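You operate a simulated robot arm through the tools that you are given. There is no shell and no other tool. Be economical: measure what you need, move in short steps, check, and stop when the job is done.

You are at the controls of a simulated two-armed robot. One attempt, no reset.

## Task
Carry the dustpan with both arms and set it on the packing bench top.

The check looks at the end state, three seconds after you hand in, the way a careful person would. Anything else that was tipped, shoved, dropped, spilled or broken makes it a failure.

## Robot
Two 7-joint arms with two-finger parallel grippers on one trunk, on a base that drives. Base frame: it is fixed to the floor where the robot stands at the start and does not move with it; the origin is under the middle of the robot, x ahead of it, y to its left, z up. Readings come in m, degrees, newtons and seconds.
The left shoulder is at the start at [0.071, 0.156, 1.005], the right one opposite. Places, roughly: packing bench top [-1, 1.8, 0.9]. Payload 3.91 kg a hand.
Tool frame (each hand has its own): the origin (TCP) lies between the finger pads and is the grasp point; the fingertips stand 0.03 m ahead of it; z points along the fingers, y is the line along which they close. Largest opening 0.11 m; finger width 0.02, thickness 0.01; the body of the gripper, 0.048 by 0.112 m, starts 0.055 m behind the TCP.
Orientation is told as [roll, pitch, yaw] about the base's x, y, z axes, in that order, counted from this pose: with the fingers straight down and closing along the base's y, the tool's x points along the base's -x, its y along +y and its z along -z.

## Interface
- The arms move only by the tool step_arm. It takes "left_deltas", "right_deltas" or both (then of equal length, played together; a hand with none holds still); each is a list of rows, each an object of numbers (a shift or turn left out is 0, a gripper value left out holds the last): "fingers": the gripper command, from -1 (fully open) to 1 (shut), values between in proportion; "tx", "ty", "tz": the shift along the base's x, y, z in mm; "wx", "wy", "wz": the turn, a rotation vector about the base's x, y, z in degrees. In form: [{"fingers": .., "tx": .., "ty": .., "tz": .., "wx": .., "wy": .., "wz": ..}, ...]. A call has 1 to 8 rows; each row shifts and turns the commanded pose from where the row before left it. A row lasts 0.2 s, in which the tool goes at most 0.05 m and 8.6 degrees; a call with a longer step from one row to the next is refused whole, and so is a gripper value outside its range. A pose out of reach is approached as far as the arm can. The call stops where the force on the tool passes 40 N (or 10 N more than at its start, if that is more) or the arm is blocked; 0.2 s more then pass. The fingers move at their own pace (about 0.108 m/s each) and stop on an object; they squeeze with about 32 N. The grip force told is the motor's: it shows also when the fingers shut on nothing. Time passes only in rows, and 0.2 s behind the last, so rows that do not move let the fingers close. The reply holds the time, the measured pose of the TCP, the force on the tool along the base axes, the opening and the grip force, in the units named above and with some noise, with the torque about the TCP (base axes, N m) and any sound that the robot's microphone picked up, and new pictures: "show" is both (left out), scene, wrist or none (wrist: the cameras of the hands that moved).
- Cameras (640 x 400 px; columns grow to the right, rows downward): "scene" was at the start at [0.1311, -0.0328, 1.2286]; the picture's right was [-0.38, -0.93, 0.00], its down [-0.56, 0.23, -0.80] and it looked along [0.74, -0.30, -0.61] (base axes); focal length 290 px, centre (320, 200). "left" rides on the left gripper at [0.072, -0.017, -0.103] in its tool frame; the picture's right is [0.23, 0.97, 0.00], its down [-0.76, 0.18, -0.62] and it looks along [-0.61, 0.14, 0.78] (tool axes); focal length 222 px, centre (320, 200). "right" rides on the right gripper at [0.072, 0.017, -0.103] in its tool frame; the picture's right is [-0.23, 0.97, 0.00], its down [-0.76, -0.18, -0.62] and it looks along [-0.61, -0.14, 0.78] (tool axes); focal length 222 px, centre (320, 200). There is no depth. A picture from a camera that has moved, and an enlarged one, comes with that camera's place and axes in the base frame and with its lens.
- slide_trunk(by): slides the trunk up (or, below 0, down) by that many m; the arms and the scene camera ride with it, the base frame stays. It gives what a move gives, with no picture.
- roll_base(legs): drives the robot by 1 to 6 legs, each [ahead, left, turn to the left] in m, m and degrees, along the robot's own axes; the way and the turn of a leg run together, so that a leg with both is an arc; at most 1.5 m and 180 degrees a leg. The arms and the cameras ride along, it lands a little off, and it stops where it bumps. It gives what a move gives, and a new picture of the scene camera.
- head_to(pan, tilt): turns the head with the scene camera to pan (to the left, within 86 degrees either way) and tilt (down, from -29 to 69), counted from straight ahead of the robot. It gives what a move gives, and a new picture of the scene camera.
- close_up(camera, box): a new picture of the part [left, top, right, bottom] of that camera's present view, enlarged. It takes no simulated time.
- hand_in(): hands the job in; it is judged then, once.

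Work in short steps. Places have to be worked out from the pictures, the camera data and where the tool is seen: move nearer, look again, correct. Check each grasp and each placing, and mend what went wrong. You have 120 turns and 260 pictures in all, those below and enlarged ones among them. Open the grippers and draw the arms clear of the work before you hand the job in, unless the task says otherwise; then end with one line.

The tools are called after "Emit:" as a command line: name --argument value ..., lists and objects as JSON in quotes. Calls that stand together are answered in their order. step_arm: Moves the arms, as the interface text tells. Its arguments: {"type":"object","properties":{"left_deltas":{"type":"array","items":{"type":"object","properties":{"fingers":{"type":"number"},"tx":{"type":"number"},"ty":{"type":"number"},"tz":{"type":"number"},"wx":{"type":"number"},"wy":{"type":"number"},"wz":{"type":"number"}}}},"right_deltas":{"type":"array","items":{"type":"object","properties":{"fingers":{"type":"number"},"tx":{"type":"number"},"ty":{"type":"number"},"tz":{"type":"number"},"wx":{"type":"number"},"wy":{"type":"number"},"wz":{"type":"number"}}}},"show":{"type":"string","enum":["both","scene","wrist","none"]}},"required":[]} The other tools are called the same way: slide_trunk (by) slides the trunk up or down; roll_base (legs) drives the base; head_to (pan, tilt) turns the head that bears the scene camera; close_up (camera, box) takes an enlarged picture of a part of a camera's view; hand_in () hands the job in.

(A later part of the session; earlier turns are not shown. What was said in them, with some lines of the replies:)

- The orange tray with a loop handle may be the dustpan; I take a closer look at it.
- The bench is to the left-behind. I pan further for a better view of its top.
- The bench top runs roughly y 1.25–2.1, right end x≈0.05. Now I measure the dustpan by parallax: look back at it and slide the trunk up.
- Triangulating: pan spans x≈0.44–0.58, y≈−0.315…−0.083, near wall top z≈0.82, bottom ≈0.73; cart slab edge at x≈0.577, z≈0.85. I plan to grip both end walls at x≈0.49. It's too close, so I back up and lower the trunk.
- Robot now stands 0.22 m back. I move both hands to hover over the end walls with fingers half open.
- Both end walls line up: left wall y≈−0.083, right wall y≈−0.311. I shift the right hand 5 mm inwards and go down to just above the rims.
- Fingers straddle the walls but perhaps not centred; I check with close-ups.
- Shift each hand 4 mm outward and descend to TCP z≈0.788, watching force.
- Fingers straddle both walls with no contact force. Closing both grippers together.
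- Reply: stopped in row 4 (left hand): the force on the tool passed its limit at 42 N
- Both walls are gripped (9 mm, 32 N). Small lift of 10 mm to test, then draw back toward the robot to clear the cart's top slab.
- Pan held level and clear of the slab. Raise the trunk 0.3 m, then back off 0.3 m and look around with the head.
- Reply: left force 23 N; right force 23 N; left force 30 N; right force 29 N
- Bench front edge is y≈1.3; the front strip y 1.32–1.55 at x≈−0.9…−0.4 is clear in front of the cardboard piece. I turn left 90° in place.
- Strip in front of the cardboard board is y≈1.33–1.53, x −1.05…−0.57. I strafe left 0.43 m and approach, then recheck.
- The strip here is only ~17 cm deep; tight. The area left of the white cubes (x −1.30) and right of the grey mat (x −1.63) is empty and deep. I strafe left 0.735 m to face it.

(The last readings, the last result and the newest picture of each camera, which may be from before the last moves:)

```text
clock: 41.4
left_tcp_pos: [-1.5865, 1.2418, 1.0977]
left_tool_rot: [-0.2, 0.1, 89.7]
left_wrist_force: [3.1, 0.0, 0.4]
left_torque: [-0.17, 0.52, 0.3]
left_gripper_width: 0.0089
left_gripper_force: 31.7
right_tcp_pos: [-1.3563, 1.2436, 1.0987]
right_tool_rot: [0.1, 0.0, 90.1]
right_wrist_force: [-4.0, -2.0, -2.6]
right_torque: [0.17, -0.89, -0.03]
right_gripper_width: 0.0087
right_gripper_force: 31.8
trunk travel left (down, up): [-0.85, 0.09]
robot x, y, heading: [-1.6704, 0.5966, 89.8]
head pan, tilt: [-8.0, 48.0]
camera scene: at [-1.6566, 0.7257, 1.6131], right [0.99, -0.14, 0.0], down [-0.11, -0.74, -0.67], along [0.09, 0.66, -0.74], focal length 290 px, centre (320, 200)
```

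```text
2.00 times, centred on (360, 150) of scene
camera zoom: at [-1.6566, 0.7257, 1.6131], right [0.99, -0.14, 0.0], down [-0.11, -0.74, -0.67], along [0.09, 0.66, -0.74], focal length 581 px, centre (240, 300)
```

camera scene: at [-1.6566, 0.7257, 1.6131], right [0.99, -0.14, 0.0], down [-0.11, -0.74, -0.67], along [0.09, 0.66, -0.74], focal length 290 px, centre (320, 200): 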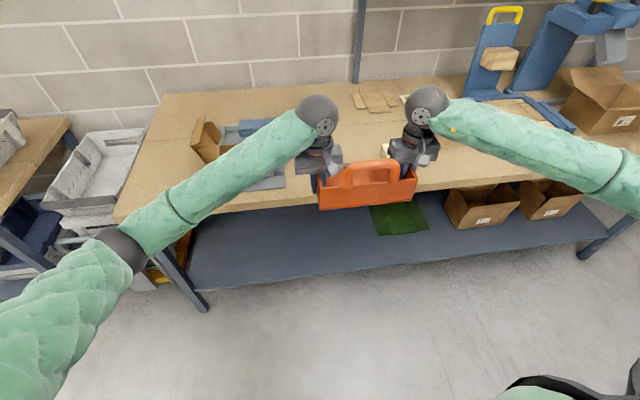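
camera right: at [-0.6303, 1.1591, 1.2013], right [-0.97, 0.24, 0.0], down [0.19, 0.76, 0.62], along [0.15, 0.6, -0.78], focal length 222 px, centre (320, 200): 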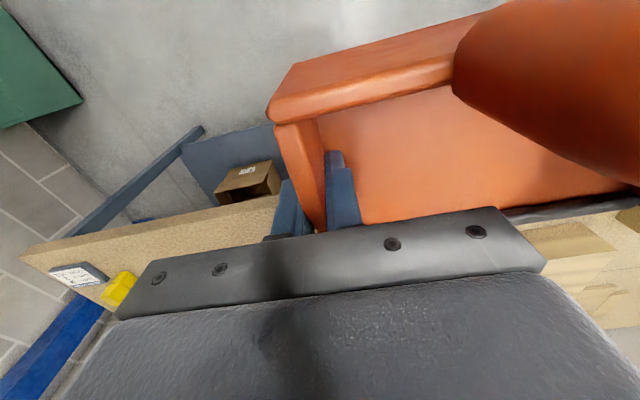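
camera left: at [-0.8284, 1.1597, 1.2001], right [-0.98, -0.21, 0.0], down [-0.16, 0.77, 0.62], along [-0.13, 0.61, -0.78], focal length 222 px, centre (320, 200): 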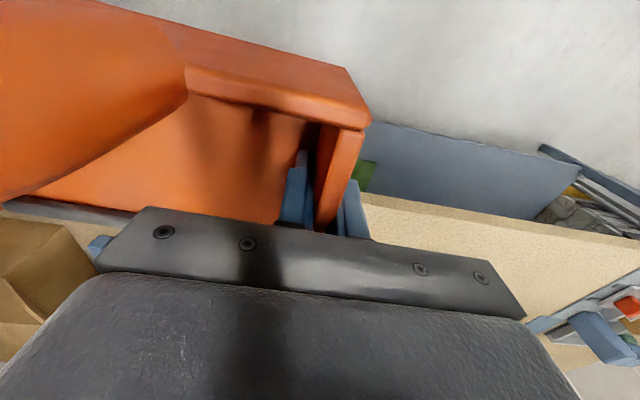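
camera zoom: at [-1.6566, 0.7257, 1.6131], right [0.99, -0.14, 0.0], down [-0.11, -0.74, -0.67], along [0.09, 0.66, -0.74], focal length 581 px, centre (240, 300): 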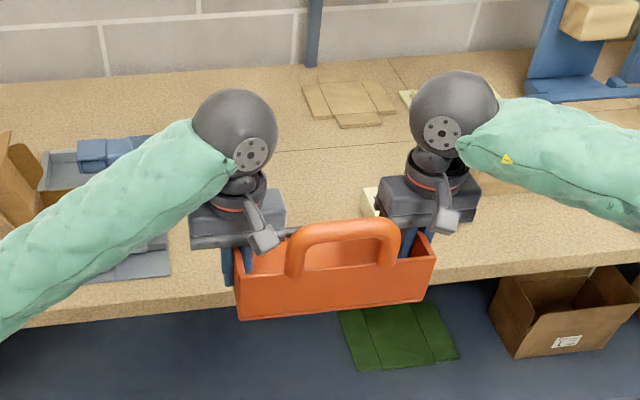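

The gap is x −1.68…−1.31, so pan centre target x≈−1.495, TCP y≈1.50. I drive ahead 0.18 and left 0.025.

Emit:
roll_base --legs '[[0.18, 0.023, 0]]'

Emit:
step_arm --left_deltas '[{"ty": 20}, {"ty": 20}, {"ty": 20}, {"ty": 15}, {}]' --right_deltas '[{"ty": 20}, {"ty": 20}, {"ty": 20}, {"ty": 15}, {}]'

Emit:
close_up --camera "scene" --box '[200, 50, 520, 250]'

```text
clock: 42.9
left_tcp_pos: [-1.6099, 1.4235, 1.0968]
left_tool_rot: [-0.2, 0.0, 89.8]
left_wrist_force: [2.2, 1.7, 1.0]
left_torque: [0.09, 0.5, 0.3]
left_gripper_width: 0.0087
left_gripper_force: 32.2
right_tcp_pos: [-1.3799, 1.4264, 1.0969]
right_tool_rot: [0.1, 0.0, 90.1]
right_wrist_force: [-3.3, 0.4, -3.0]
right_torque: [-0.06, -0.87, 0.0]
right_gripper_width: 0.0088
right_gripper_force: 31.9
trunk travel left (down, up): [-0.85, 0.09]
robot x, y, heading: [-1.6919, 0.7766, 90.0]
head pan, tilt: [-8.0, 48.0]
camera scene: at [-1.6791, 0.9081, 1.6132], right [0.99, -0.14, 0.0], down [-0.1, -0.74, -0.67], along [0.09, 0.66, -0.74], focal length 290 px, centre (320, 200)
```

scene: 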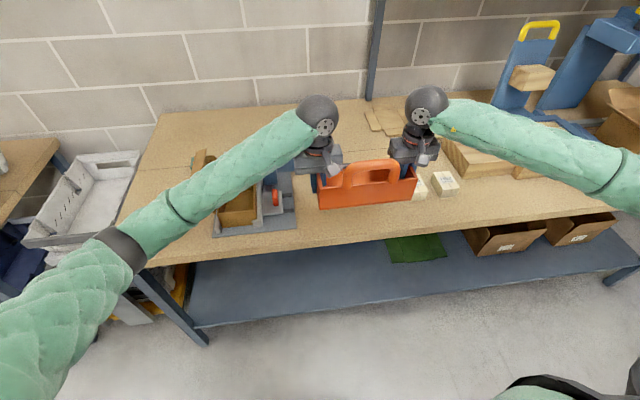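

```text
clock: 44.1
left_tcp_pos: [-1.6105, 1.4998, 1.097]
left_tool_rot: [-0.1, 0.0, 89.7]
left_wrist_force: [-16.5, 1.5, 5.7]
left_torque: [0.1, -0.41, 0.29]
left_gripper_width: 0.0087
left_gripper_force: 32.0
right_tcp_pos: [-1.3799, 1.5029, 1.0971]
right_tool_rot: [0.1, 0.1, 90.1]
right_wrist_force: [16.9, -0.4, -6.5]
right_torque: [-0.05, -1.02, 0.05]
right_gripper_width: 0.009
right_gripper_force: 32.3
trunk travel left (down, up): [-0.85, 0.09]
robot x, y, heading: [-1.6919, 0.7807, 89.6]
head pan, tilt: [-8.0, 48.0]
camera scene: at [-1.679, 0.908, 1.6131], right [0.99, -0.14, 0.0], down [-0.1, -0.74, -0.67], along [0.09, 0.66, -0.74], focal length 290 px, centre (320, 200)
camera right: at [-1.3962, 1.4299, 1.2019], right [-0.97, 0.23, 0.0], down [0.18, 0.76, 0.62], along [0.14, 0.61, -0.78], focal length 222 px, centre (320, 200)
camera left: at [-1.5939, 1.4269, 1.1999], right [-0.97, -0.22, 0.0], down [-0.18, 0.76, 0.62], along [-0.14, 0.61, -0.78], focal length 222 px, centre (320, 200)
```

scene: 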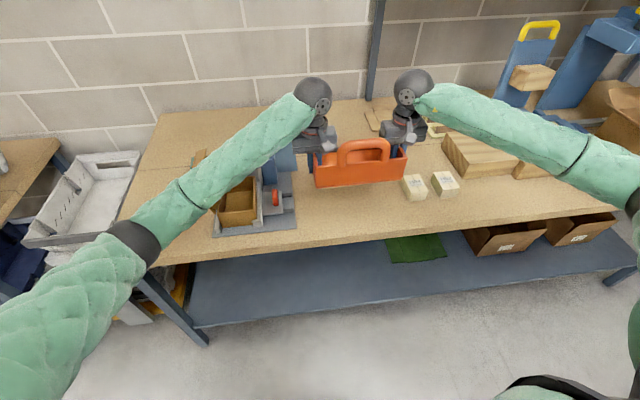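
right: 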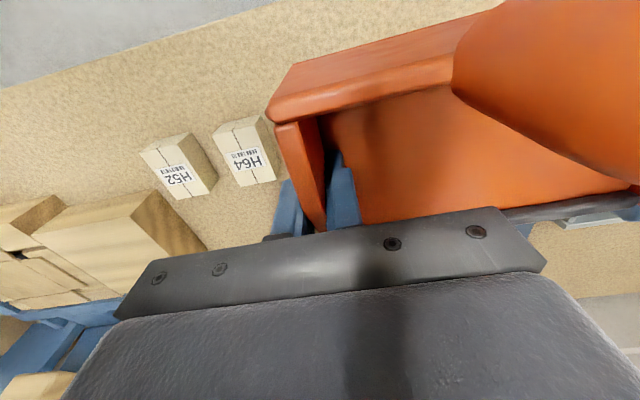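
left: 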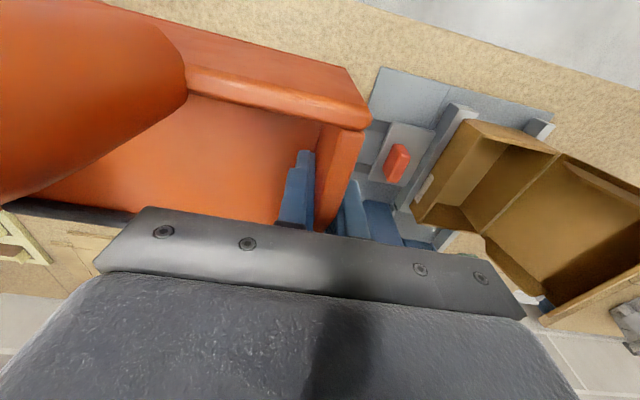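

```text
2.00 times, centred on (360, 150) of scene
camera zoom: at [-1.679, 0.908, 1.6131], right [0.99, -0.14, 0.0], down [-0.1, -0.74, -0.67], along [0.09, 0.66, -0.74], focal length 581 px, centre (240, 300)
```

zoom: 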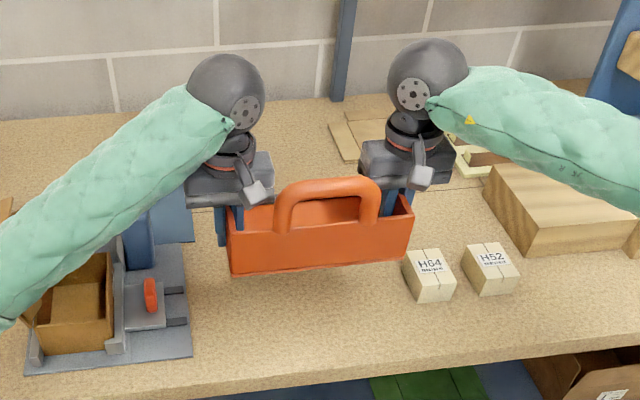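

The spot is clear: cube left edge x≈−1.31, mat edge ≈−1.65. I lower 115 mm first.

Emit:
step_arm --left_deltas '[{"tz": -20}, {"tz": -20}, {"tz": -20}, {"tz": -20}, {"tz": -20}, {"tz": -15}]' --right_deltas '[{"tz": -20}, {"tz": -20}, {"tz": -20}, {"tz": -20}, {"tz": -20}, {"tz": -15}]'

Emit:
close_up --camera "scene" --box '[200, 50, 520, 250]'

```text
clock: 45.5
left_tcp_pos: [-1.6096, 1.4982, 0.9826]
left_tool_rot: [-0.2, 0.0, 89.8]
left_wrist_force: [-4.9, 2.0, 0.2]
left_torque: [-0.6, 0.56, 0.41]
left_gripper_width: 0.0091
left_gripper_force: 31.9
right_tcp_pos: [-1.3791, 1.5021, 0.9828]
right_tool_rot: [0.3, 0.1, 90.2]
right_wrist_force: [5.7, -2.2, -3.1]
right_torque: [0.63, -0.94, 0.09]
right_gripper_width: 0.0089
right_gripper_force: 31.9
trunk travel left (down, up): [-0.85, 0.09]
robot x, y, heading: [-1.6928, 0.7769, 89.9]
head pan, tilt: [-8.0, 48.0]
camera scene: at [-1.6789, 0.9085, 1.6131], right [0.99, -0.14, 0.0], down [-0.1, -0.74, -0.67], along [0.09, 0.66, -0.74], focal length 290 px, centre (320, 200)
camera right: at [-1.3953, 1.4294, 1.087], right [-0.97, 0.22, 0.0], down [0.18, 0.76, 0.62], along [0.14, 0.61, -0.78], focal length 222 px, centre (320, 200)
camera left: at [-1.5935, 1.4258, 1.0857], right [-0.97, -0.22, 0.0], down [-0.18, 0.76, 0.62], along [-0.14, 0.61, -0.78], focal length 222 px, centre (320, 200)
```

scene: 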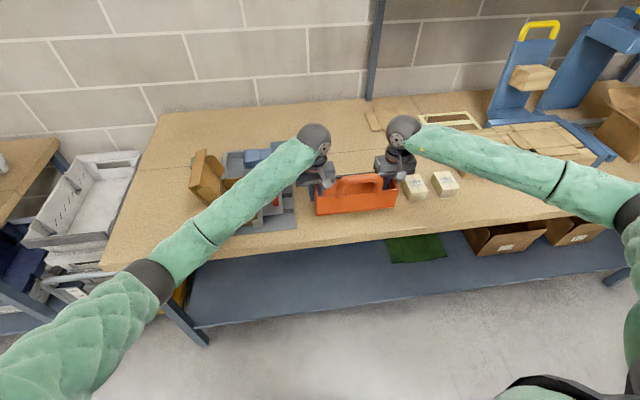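
right: 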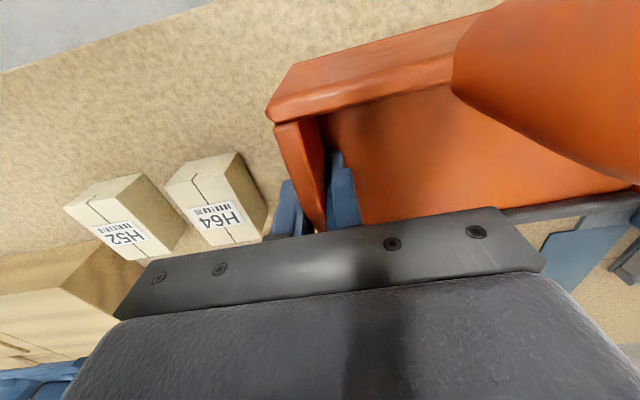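
left: 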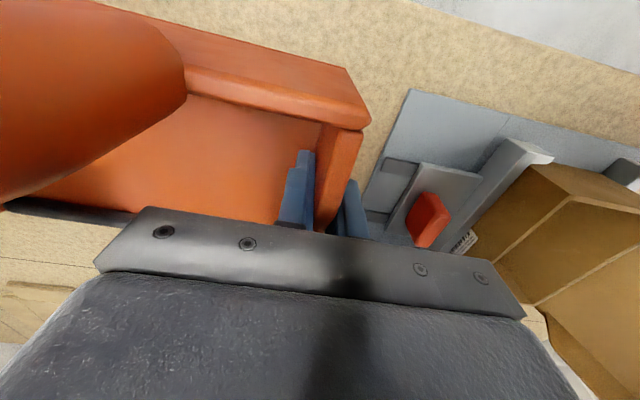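

```text
2.00 times, centred on (360, 150) of scene
camera zoom: at [-1.6789, 0.9085, 1.6131], right [0.99, -0.14, 0.0], down [-0.1, -0.74, -0.67], along [0.09, 0.66, -0.74], focal length 581 px, centre (240, 300)
```

zoom: 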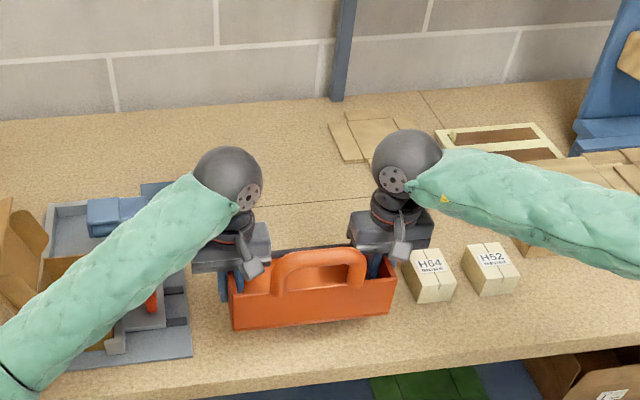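

Still clear all round. Now descend in 5 mm steps until the bench supports the pan.

Emit:
step_arm --left_deltas '[{"tz": -5}, {"tz": -5}, {"tz": -5}, {"tz": -4}]' --right_deltas '[{"tz": -5}, {"tz": -5}, {"tz": -5}, {"tz": -4}]' --show "scene"

Emit:
close_up --camera "scene" --box '[180, 100, 460, 275]'

```text
clock: 46.5
left_tcp_pos: [-1.6097, 1.4998, 0.9642]
left_tool_rot: [-0.3, 0.1, 89.7]
left_wrist_force: [-0.7, 1.2, 2.9]
left_torque: [-0.09, 0.27, 0.35]
left_gripper_width: 0.009
left_gripper_force: 31.7
right_tcp_pos: [-1.3792, 1.5, 0.9641]
right_tool_rot: [0.1, 0.0, 90.2]
right_wrist_force: [-0.8, -1.8, -4.5]
right_torque: [0.1, -1.17, -0.08]
right_gripper_width: 0.0087
right_gripper_force: 32.1
trunk travel left (down, up): [-0.85, 0.09]
robot x, y, heading: [-1.6919, 0.78, 90.1]
head pan, tilt: [-8.0, 48.0]
camera scene: at [-1.6789, 0.9083, 1.6131], right [0.99, -0.14, 0.0], down [-0.1, -0.74, -0.67], along [0.09, 0.66, -0.74], focal length 290 px, centre (320, 200)
```

scene: 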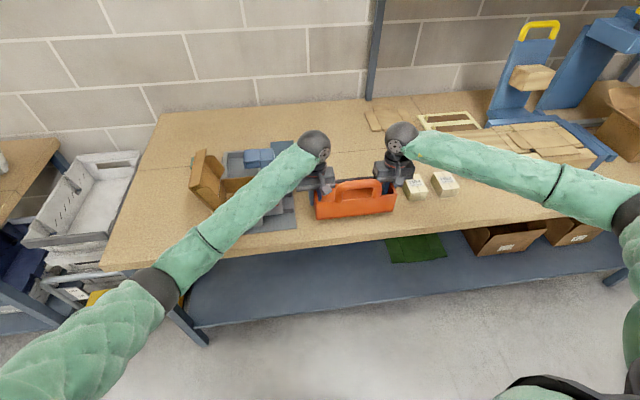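

```text
2.29 times, centred on (320, 188) of scene
camera zoom: at [-1.6789, 0.9083, 1.6131], right [0.99, -0.14, 0.0], down [-0.1, -0.74, -0.67], along [0.09, 0.66, -0.74], focal length 664 px, centre (320, 229)
```

zoom: 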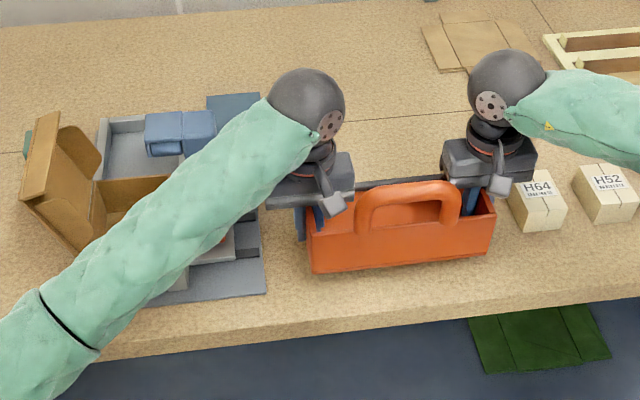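

No contact yet (forces unchanged). Continue down by 3 mm steps.

Emit:
step_arm --left_deltas '[{"tz": -3}, {"tz": -3}, {"tz": -3}]' --right_deltas '[{"tz": -3}, {"tz": -3}, {"tz": -3}]' --show "none"

```text
clock: 47.3
left_tcp_pos: [-1.6102, 1.4984, 0.9533]
left_tool_rot: [-0.1, -0.1, 89.7]
left_wrist_force: [0.8, 1.2, 0.1]
left_torque: [-0.14, 0.44, 0.4]
left_gripper_width: 0.0088
left_gripper_force: 32.5
right_tcp_pos: [-1.3789, 1.5018, 0.9539]
right_tool_rot: [0.1, -0.1, 90.1]
right_wrist_force: [-0.4, -1.5, -2.4]
right_torque: [0.18, -0.79, 0.04]
right_gripper_width: 0.0087
right_gripper_force: 32.2
trunk travel left (down, up): [-0.85, 0.09]
robot x, y, heading: [-1.6908, 0.7784, 89.7]
head pan, tilt: [-8.0, 48.0]
```

Emit:
step_arm --left_deltas '[{"tz": -3}, {"tz": -2}, {}]' --right_deltas '[{"tz": -3}, {"tz": -2}, {}]' --show "scene"

Emit:
close_up --camera "scene" --box '[290, 120, 450, 230]'

```text
clock: 48.1
left_tcp_pos: [-1.6112, 1.4983, 0.949]
left_tool_rot: [-0.1, 0.0, 89.8]
left_wrist_force: [-0.9, 1.7, 1.4]
left_torque: [0.47, 0.38, 0.36]
left_gripper_width: 0.0085
left_gripper_force: 31.9
right_tcp_pos: [-1.3794, 1.5026, 0.9498]
right_tool_rot: [0.1, 0.1, 90.1]
right_wrist_force: [0.8, -1.7, -3.1]
right_torque: [-0.47, -0.84, -0.02]
right_gripper_width: 0.0087
right_gripper_force: 31.7
trunk travel left (down, up): [-0.85, 0.09]
robot x, y, heading: [-1.6891, 0.7775, 89.8]
head pan, tilt: [-8.0, 48.0]
camera scene: at [-1.679, 0.9081, 1.6131], right [0.99, -0.14, 0.0], down [-0.1, -0.74, -0.67], along [0.09, 0.66, -0.74], focal length 290 px, centre (320, 200)
```

scene: 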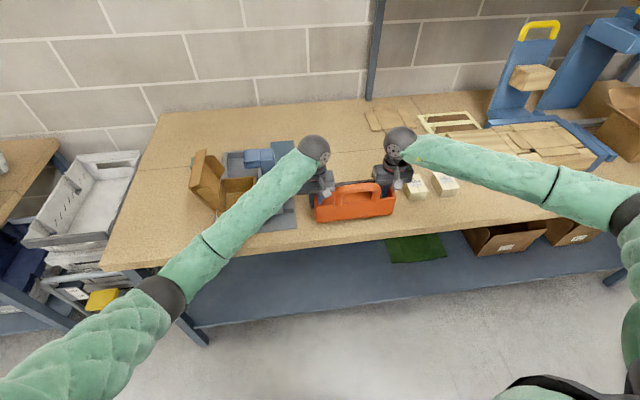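

```text
3.64 times, centred on (370, 175) of scene
camera zoom: at [-1.679, 0.9081, 1.6131], right [0.99, -0.14, 0.0], down [-0.1, -0.74, -0.67], along [0.09, 0.66, -0.74], focal length 1056 px, centre (138, 291)
```

zoom: 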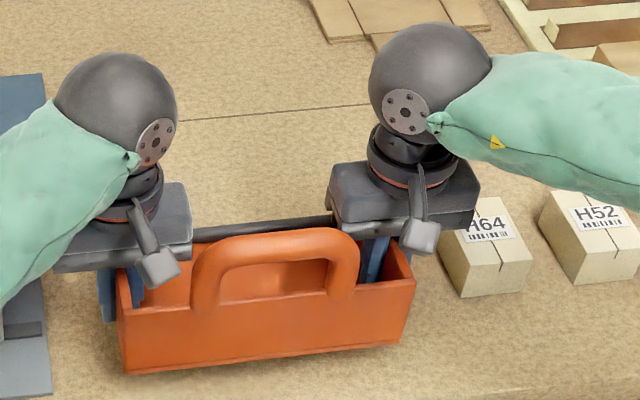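

Very close; no contact force yet. Two more small steps.

Emit:
step_arm --left_deltas '[{"tz": -2}, {"tz": -2}, {"tz": -2}, {}]' --right_deltas '[{"tz": -2}, {"tz": -2}, {"tz": -2}, {}]' --show "none"

Emit:
close_up --camera "scene" --box '[290, 120, 450, 230]'

```text
clock: 49.1
left_tcp_pos: [-1.6104, 1.499, 0.9403]
left_tool_rot: [-0.2, -0.1, 89.8]
left_wrist_force: [-1.1, -0.1, 0.6]
left_torque: [0.45, 0.37, 0.16]
left_gripper_width: 0.0086
left_gripper_force: 32.3
right_tcp_pos: [-1.3801, 1.501, 0.9419]
right_tool_rot: [0.1, 0.1, 90.0]
right_wrist_force: [0.8, -0.2, -2.7]
right_torque: [-0.4, -0.85, -0.16]
right_gripper_width: 0.0089
right_gripper_force: 32.3
trunk travel left (down, up): [-0.85, 0.09]
robot x, y, heading: [-1.6922, 0.7791, 90.1]
head pan, tilt: [-8.0, 48.0]
```

```text
3.64 times, centred on (370, 175) of scene
camera zoom: at [-1.679, 0.9081, 1.6131], right [0.99, -0.14, 0.0], down [-0.1, -0.74, -0.67], along [0.09, 0.66, -0.74], focal length 1056 px, centre (138, 291)
```

zoom: 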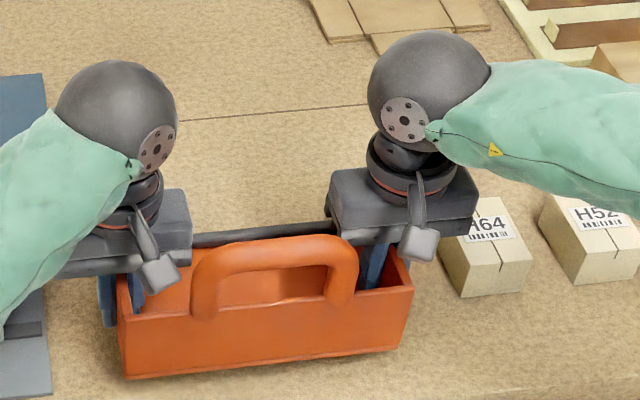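

Still free; continue down.

Emit:
step_arm --left_deltas '[{"tz": -2}, {"tz": -2}, {"tz": -2}, {}]' --right_deltas '[{"tz": -2}, {"tz": -2}, {"tz": -2}, {}]' --show "none"

Emit:
close_up --camera "scene" --box '[290, 120, 450, 230]'

```text
clock: 50.1
left_tcp_pos: [-1.6106, 1.4982, 0.9368]
left_tool_rot: [-0.1, 0.0, 89.8]
left_wrist_force: [-2.8, 2.4, -5.7]
left_torque: [0.14, 1.05, 0.36]
left_gripper_width: 0.0088
left_gripper_force: 32.1
right_tcp_pos: [-1.3785, 1.5013, 0.9371]
right_tool_rot: [0.2, 0.0, 90.1]
right_wrist_force: [2.2, -2.4, 3.7]
right_torque: [-0.12, 0.08, 0.1]
right_gripper_width: 0.0089
right_gripper_force: 32.0
trunk travel left (down, up): [-0.85, 0.09]
robot x, y, heading: [-1.6906, 0.7792, 90.0]
head pan, tilt: [-8.0, 48.0]
```

```text
3.64 times, centred on (370, 175) of scene
camera zoom: at [-1.679, 0.9081, 1.6131], right [0.99, -0.14, 0.0], down [-0.1, -0.74, -0.67], along [0.09, 0.66, -0.74], focal length 1056 px, centre (138, 291)
```

zoom: 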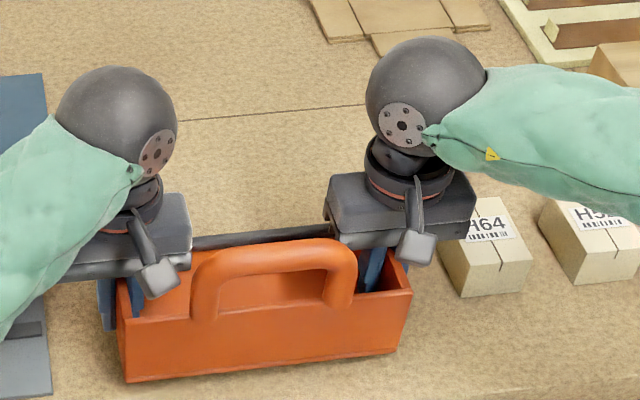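

Force readings changed by ~6 N each and the measured height lags: first contact likely. One more 3 mm to confirm.

Emit:
step_arm --left_deltas '[{"tz": -1.5}, {"tz": -1.5}, {}]' --right_deltas '[{"tz": -1.5}, {"tz": -1.5}, {}]' --show "none"

```text
clock: 50.9
left_tcp_pos: [-1.6114, 1.4989, 0.9345]
left_tool_rot: [-0.2, 0.1, 89.8]
left_wrist_force: [0.0, 1.9, -4.6]
left_torque: [-0.34, 1.1, 0.3]
left_gripper_width: 0.0086
left_gripper_force: 31.9
right_tcp_pos: [-1.3802, 1.5023, 0.9346]
right_tool_rot: [0.2, -0.1, 90.2]
right_wrist_force: [0.4, -1.7, 5.1]
right_torque: [0.36, 0.03, 0.01]
right_gripper_width: 0.0087
right_gripper_force: 31.7
trunk travel left (down, up): [-0.85, 0.09]
robot x, y, heading: [-1.6918, 0.7776, 89.8]
head pan, tilt: [-8.0, 48.0]
```

Not a rising force. Continue with small steps.

Emit:
step_arm --left_deltas '[{"tz": -2}, {"tz": -2}, {}]' --right_deltas '[{"tz": -2}, {"tz": -2}, {}]' --show "wrist"

Emit:
close_up --camera "scene" --box '[290, 120, 450, 230]'

```text
clock: 51.7
left_tcp_pos: [-1.611, 1.4988, 0.93]
left_tool_rot: [-0.2, 0.0, 89.8]
left_wrist_force: [5.2, 1.4, -7.3]
left_torque: [0.04, 1.28, 0.34]
left_gripper_width: 0.0089
left_gripper_force: 31.8
right_tcp_pos: [-1.3802, 1.501, 0.9308]
right_tool_rot: [0.2, 0.1, 90.2]
right_wrist_force: [-5.7, -1.2, 5.8]
right_torque: [-0.05, 0.2, 0.1]
right_gripper_width: 0.0089
right_gripper_force: 32.7
trunk travel left (down, up): [-0.85, 0.09]
robot x, y, heading: [-1.6908, 0.7798, 89.9]
head pan, tilt: [-8.0, 48.0]
camera right: at [-1.3962, 1.4291, 1.0338], right [-0.97, 0.22, 0.0], down [0.18, 0.76, 0.62], along [0.14, 0.61, -0.78], focal length 222 px, centre (320, 200)
camera left: at [-1.5944, 1.4257, 1.0336], right [-0.97, -0.22, 0.0], down [-0.18, 0.76, 0.62], along [-0.14, 0.61, -0.78], focal length 222 px, centre (320, 200)
```

right: 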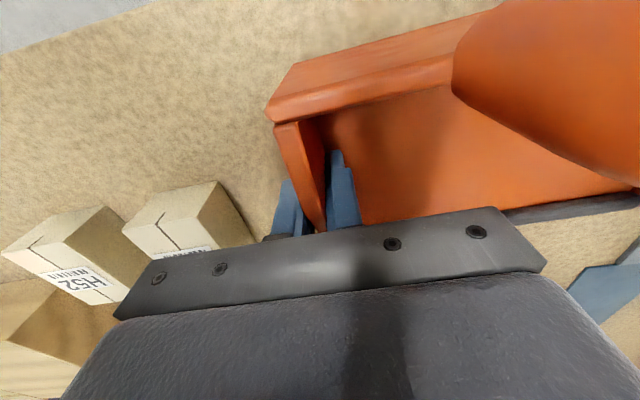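
left: 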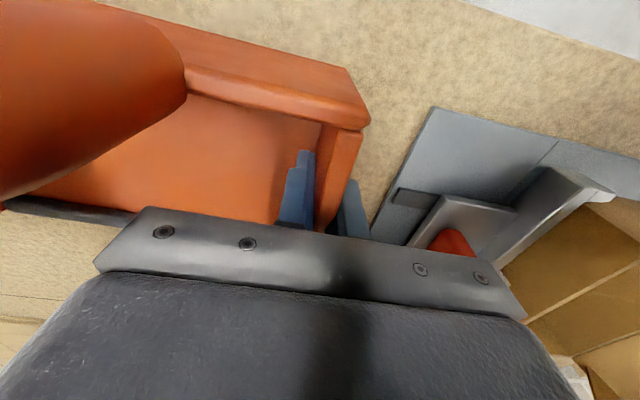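

```text
3.64 times, centred on (370, 175) of scene
camera zoom: at [-1.679, 0.9081, 1.6131], right [0.99, -0.14, 0.0], down [-0.1, -0.74, -0.67], along [0.09, 0.66, -0.74], focal length 1056 px, centre (138, 291)
```

zoom: 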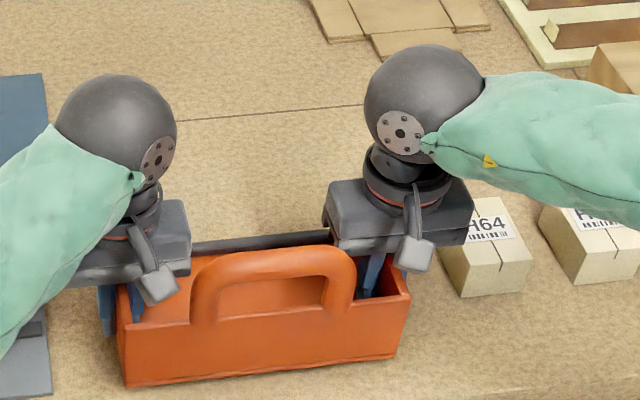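

The pan still moves down freely (its edges move in the image). Continue, 6 mm more.

Emit:
step_arm --left_deltas '[{"tz": -2}, {"tz": -2}, {"tz": -2}, {}]' --right_deltas '[{"tz": -2}, {"tz": -2}, {"tz": -2}, {}]' --show "none"

Emit:
close_up --camera "scene" --box '[290, 120, 450, 230]'

```text
clock: 52.7
left_tcp_pos: [-1.6103, 1.4991, 0.924]
left_tool_rot: [-0.3, -0.1, 89.8]
left_wrist_force: [5.4, -0.8, -2.6]
left_torque: [0.31, 0.93, 0.11]
left_gripper_width: 0.0088
left_gripper_force: 31.7
right_tcp_pos: [-1.3794, 1.5004, 0.9238]
right_tool_rot: [0.3, 0.2, 90.1]
right_wrist_force: [-5.7, 1.5, 1.9]
right_torque: [-0.27, -0.5, -0.25]
right_gripper_width: 0.0089
right_gripper_force: 31.9
trunk travel left (down, up): [-0.85, 0.09]
robot x, y, heading: [-1.69, 0.7761, 89.7]
head pan, tilt: [-8.0, 48.0]
```

```text
3.64 times, centred on (370, 175) of scene
camera zoom: at [-1.679, 0.9081, 1.6131], right [0.99, -0.14, 0.0], down [-0.1, -0.74, -0.67], along [0.09, 0.66, -0.74], focal length 1056 px, centre (138, 291)
```

zoom: 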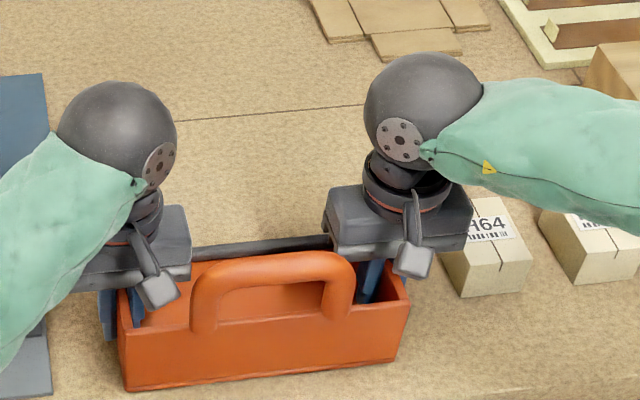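

Still free. I check the left forearm's clearance over the mat items before continuing.

Emit:
close_up --camera "scene" --box '[140, 110, 400, 272]'

Emit:
close_up --camera "left" --box '[300, 80, 620, 280]'

```text
2.46 times, centred on (270, 191) of scene
camera zoom: at [-1.679, 0.9081, 1.6131], right [0.99, -0.14, 0.0], down [-0.1, -0.74, -0.67], along [0.09, 0.66, -0.74], focal length 715 px, centre (443, 222)
```

zoom: 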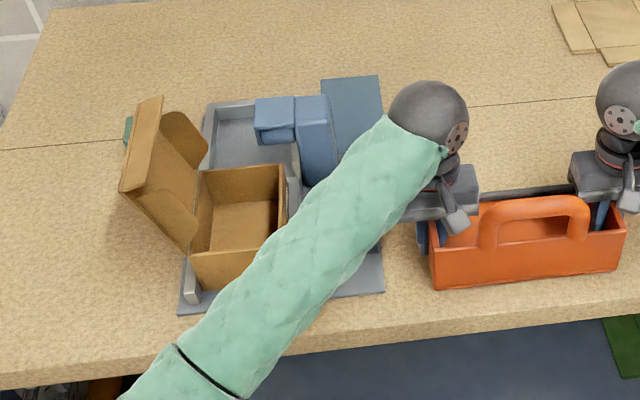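

```text
2.00 times, centred on (460, 180) of left
camera zoom: at [-1.5939, 1.4262, 1.027], right [-0.97, -0.22, 0.0], down [-0.18, 0.76, 0.62], along [-0.14, 0.61, -0.78], focal length 444 px, centre (40, 240)
```

zoom: 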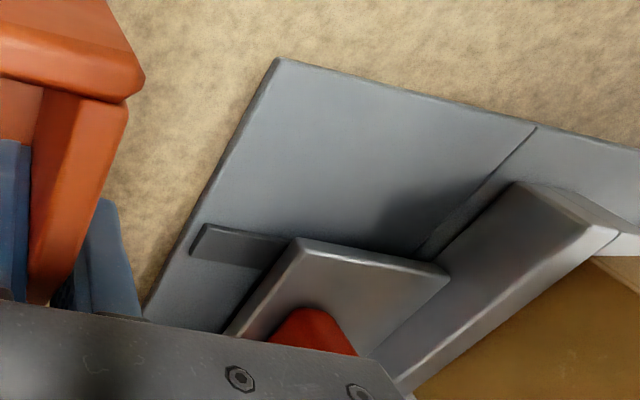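

Clearance is fine. Continue down, 8 mm.

Emit:
step_arm --left_deltas '[{"tz": -2}, {"tz": -2}, {"tz": -2}, {"tz": -2}, {}]' --right_deltas '[{"tz": -2}, {"tz": -2}, {"tz": -2}, {"tz": -2}, {}]' --show "none"

Emit:
close_up --camera "scene" --box '[290, 120, 450, 230]'

```text
clock: 53.9
left_tcp_pos: [-1.6107, 1.4987, 0.9186]
left_tool_rot: [-0.2, -0.1, 89.9]
left_wrist_force: [12.2, 3.0, 22.3]
left_torque: [0.0, 1.19, 0.2]
left_gripper_width: 0.009
left_gripper_force: 31.8
right_tcp_pos: [-1.3796, 1.5007, 0.9195]
right_tool_rot: [0.2, -0.1, 90.1]
right_wrist_force: [-5.5, 5.9, 22.3]
right_torque: [-0.01, -1.0, -0.16]
right_gripper_width: 0.0092
right_gripper_force: 31.9
trunk travel left (down, up): [-0.85, 0.09]
robot x, y, heading: [-1.6928, 0.7821, 90.1]
head pan, tilt: [-8.0, 48.0]
```

```text
3.64 times, centred on (370, 175) of scene
camera zoom: at [-1.6791, 0.905, 1.6135], right [0.99, -0.14, 0.0], down [-0.1, -0.73, -0.67], along [0.09, 0.66, -0.74], focal length 1056 px, centre (138, 291)
```

zoom: 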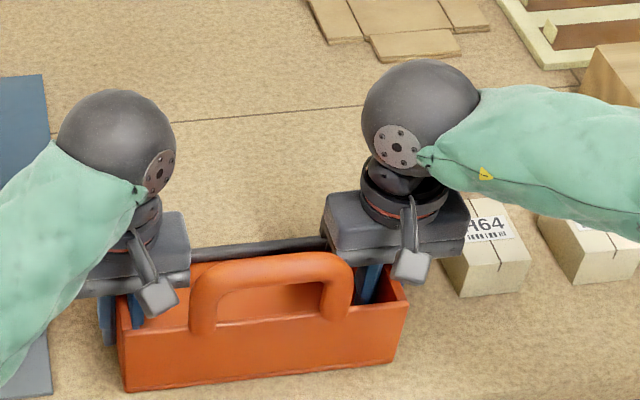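

Both hands now read +22 N up: the pan rests on the bench. I relieve 3 mm of press and open the fingers a little (35 mm).

Emit:
step_arm --left_deltas '[{"tz": 2}, {"fingers": 0.36}, {}, {}]' --right_deltas '[{"tz": 2}, {"fingers": 0.36}, {}, {}]'

```text
clock: 54.9
left_tcp_pos: [-1.612, 1.4989, 0.9169]
left_tool_rot: [-0.1, 0.1, 89.8]
left_wrist_force: [-0.6, 0.6, 1.4]
left_torque: [-0.02, 0.01, -0.01]
left_gripper_width: 0.035
left_gripper_force: 0.0
right_tcp_pos: [-1.381, 1.5013, 0.918]
right_tool_rot: [0.1, -0.1, 90.1]
right_wrist_force: [-0.3, 0.0, -0.5]
right_torque: [-0.02, 0.0, -0.04]
right_gripper_width: 0.0355
right_gripper_force: 0.0
trunk travel left (down, up): [-0.85, 0.09]
robot x, y, heading: [-1.691, 0.7798, 89.8]
head pan, tilt: [-8.0, 48.0]
camera scene: at [-1.6793, 0.9077, 1.6129], right [0.99, -0.14, 0.0], down [-0.1, -0.74, -0.67], along [0.09, 0.66, -0.74], focal length 290 px, centre (320, 200)
camera right: at [-1.3967, 1.4281, 1.0224], right [-0.97, 0.23, 0.0], down [0.18, 0.76, 0.62], along [0.14, 0.61, -0.78], focal length 222 px, centre (320, 200)
camera left: at [-1.5951, 1.426, 1.0202], right [-0.97, -0.22, 0.0], down [-0.18, 0.76, 0.62], along [-0.14, 0.61, -0.78], focal length 222 px, centre (320, 200)
```

scene: 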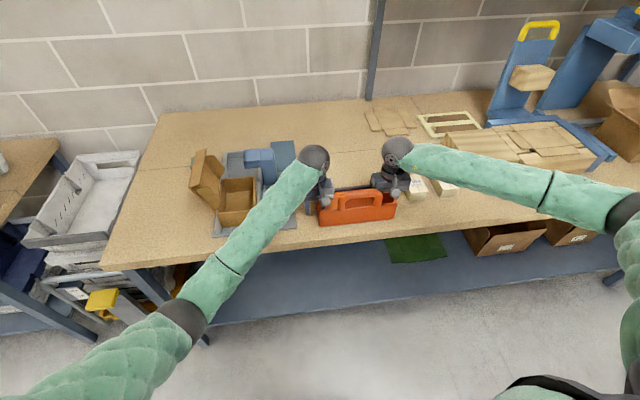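
right: 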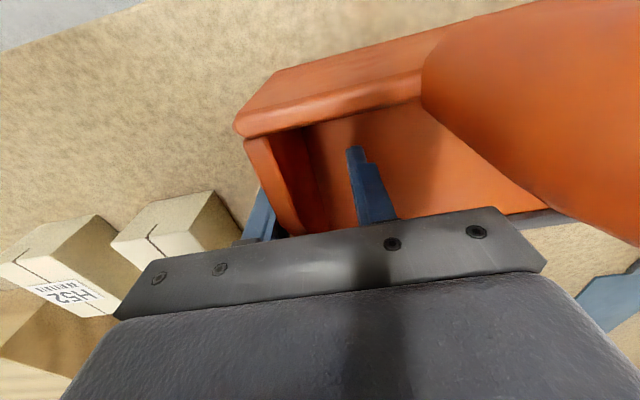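
left: 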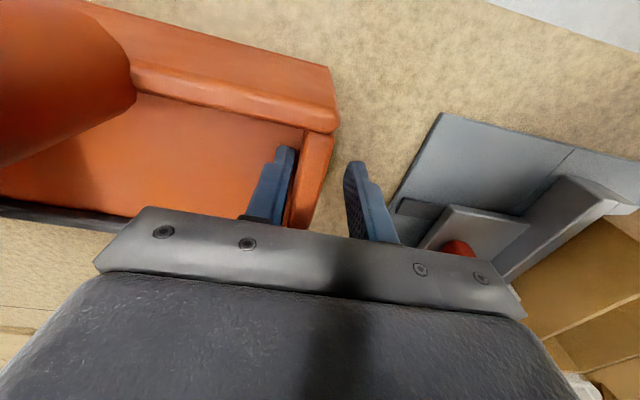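

Released; the pan sits flat, walls offset ~8 mm toward +x relative to the hands. I centre the hands by +8 mm and lift straight up.

Emit:
step_arm --left_deltas '[{"tx": 7}, {"tz": 15}, {"tz": 25}, {"tz": 30}, {"tz": 35}, {"tz": 35}, {}]' --right_deltas '[{"tx": 7}, {"tz": 15}, {"tz": 25}, {"tz": 30}, {"tz": 35}, {"tz": 35}, {}]'

Emit:
close_up --camera "scene" --box '[200, 80, 480, 255]'

```text
clock: 56.5
left_tcp_pos: [-1.603, 1.4992, 1.0578]
left_tool_rot: [-0.2, 0.0, 89.8]
left_wrist_force: [0.0, -0.6, 0.0]
left_torque: [-0.02, -0.03, 0.02]
left_gripper_width: 0.0353
left_gripper_force: 0.1
right_tcp_pos: [-1.373, 1.5027, 1.06]
right_tool_rot: [0.2, 0.2, 90.0]
right_wrist_force: [-0.7, 0.2, -0.2]
right_torque: [0.03, 0.02, 0.02]
right_gripper_width: 0.035
right_gripper_force: 0.0
trunk travel left (down, up): [-0.85, 0.09]
robot x, y, heading: [-1.6888, 0.7779, 89.9]
head pan, tilt: [-8.0, 48.0]
camera scene: at [-1.6789, 0.9085, 1.613], right [0.99, -0.14, 0.0], down [-0.1, -0.74, -0.67], along [0.09, 0.66, -0.74], focal length 290 px, centre (320, 200)
camera right: at [-1.3886, 1.4292, 1.163], right [-0.97, 0.22, 0.0], down [0.18, 0.76, 0.62], along [0.14, 0.61, -0.78], focal length 222 px, centre (320, 200)
camera left: at [-1.587, 1.4264, 1.1614], right [-0.97, -0.22, 0.0], down [-0.18, 0.76, 0.62], along [-0.14, 0.61, -0.78], focal length 222 px, centre (320, 200)
```

scene: 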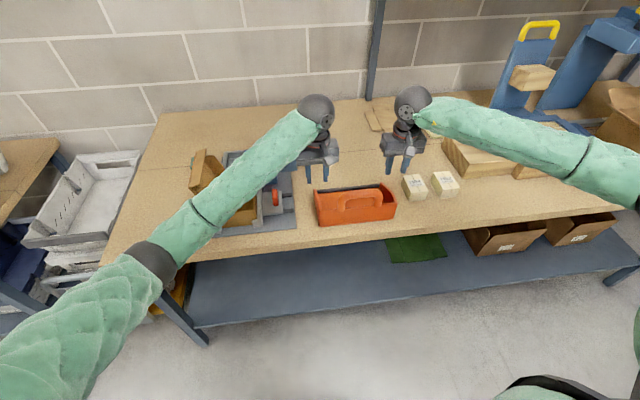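
right: 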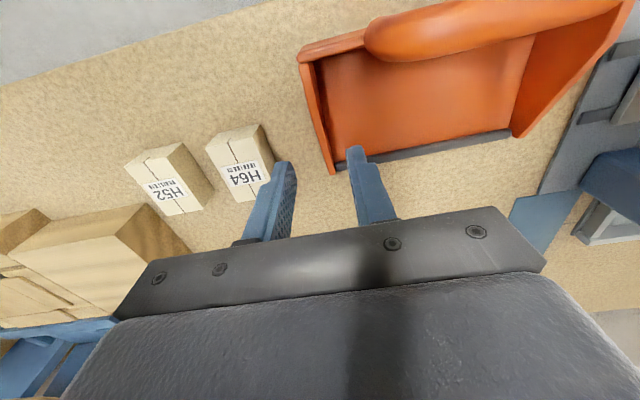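
left: 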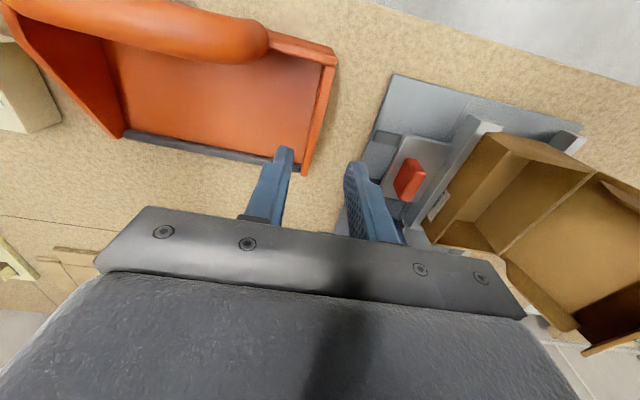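

```text
2.29 times, centred on (340, 168) of scene
camera zoom: at [-1.6789, 0.9085, 1.613], right [0.99, -0.14, 0.0], down [-0.1, -0.74, -0.67], along [0.09, 0.66, -0.74], focal length 664 px, centre (274, 274)
```

zoom: 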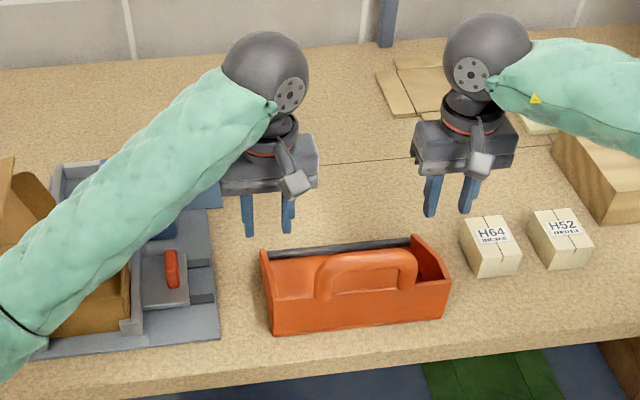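

The pan stands flat on the bench, cubes and mat untouched. I raise the hands more, open them, then back the robot away.

Emit:
step_arm --left_deltas '[{"tz": 40}, {"tz": 40}, {"fingers": -1, "tz": 20}, {}]' --right_deltas '[{"tz": 40}, {"tz": 40}, {"fingers": -1, "tz": 20}, {}]' --show "none"

Emit:
roll_base --legs '[[-0.35, 0, 0]]'

Emit:
close_up --camera "scene" --box '[160, 60, 480, 260]'

```text
clock: 57.5
left_tcp_pos: [-1.603, 1.4995, 1.1568]
left_tool_rot: [-0.1, 0.0, 89.9]
left_wrist_force: [0.7, 0.4, 0.3]
left_torque: [-0.02, 0.01, -0.03]
left_gripper_width: 0.11
left_gripper_force: 0.1
right_tcp_pos: [-1.3731, 1.5007, 1.16]
right_tool_rot: [0.1, 0.1, 90.1]
right_wrist_force: [1.2, -0.8, 0.7]
right_torque: [0.01, -0.01, -0.01]
right_gripper_width: 0.1098
right_gripper_force: 0.1
trunk travel left (down, up): [-0.85, 0.09]
robot x, y, heading: [-1.6907, 0.777, 89.8]
head pan, tilt: [-8.0, 48.0]
```

```text
clock: 59.7
left_tcp_pos: [-1.6044, 1.1537, 1.1567]
left_tool_rot: [-0.2, 0.0, 89.9]
left_wrist_force: [-0.3, 0.0, 1.0]
left_torque: [0.0, 0.0, 0.01]
left_gripper_width: 0.11
left_gripper_force: 0.1
right_tcp_pos: [-1.3735, 1.1567, 1.1599]
right_tool_rot: [0.2, 0.0, 90.2]
right_wrist_force: [0.3, -0.3, 0.9]
right_torque: [0.0, -0.05, 0.02]
right_gripper_width: 0.1102
right_gripper_force: 0.1
trunk travel left (down, up): [-0.85, 0.09]
robot x, y, heading: [-1.6905, 0.4307, 90.2]
head pan, tilt: [-8.0, 48.0]
camera scene: at [-1.6792, 0.5621, 1.613], right [0.99, -0.14, 0.0], down [-0.1, -0.74, -0.67], along [0.09, 0.66, -0.74], focal length 290 px, centre (320, 200)
```

scene: 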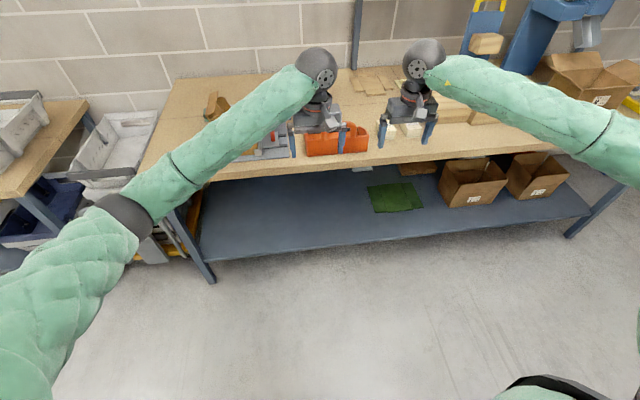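

```text
2.00 times, centred on (320, 160) of scene
camera zoom: at [-1.6792, 0.5621, 1.613], right [0.99, -0.14, 0.0], down [-0.1, -0.74, -0.67], along [0.09, 0.66, -0.74], focal length 581 px, centre (320, 280)
```

zoom: 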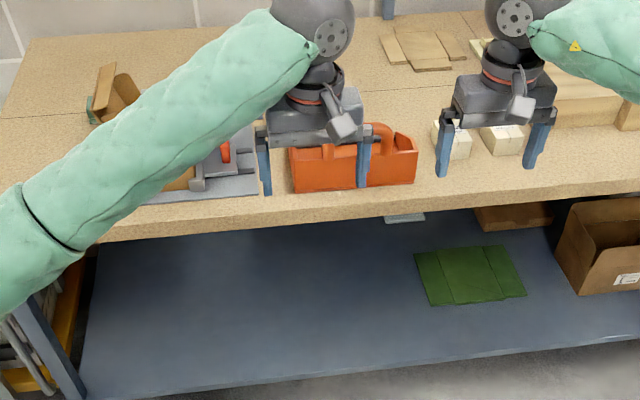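

The dustpan rests on the bench, everything else is as it was, and the arms are clear with grippers open. I hand in.

Emit:
hand_in

```text
The job is handed in.
```

I carried the dustpan with both arms and set it flat on the packing bench top; nothing else looked disturbed in the final pictures, and both grippers were open and clear when I handed in.
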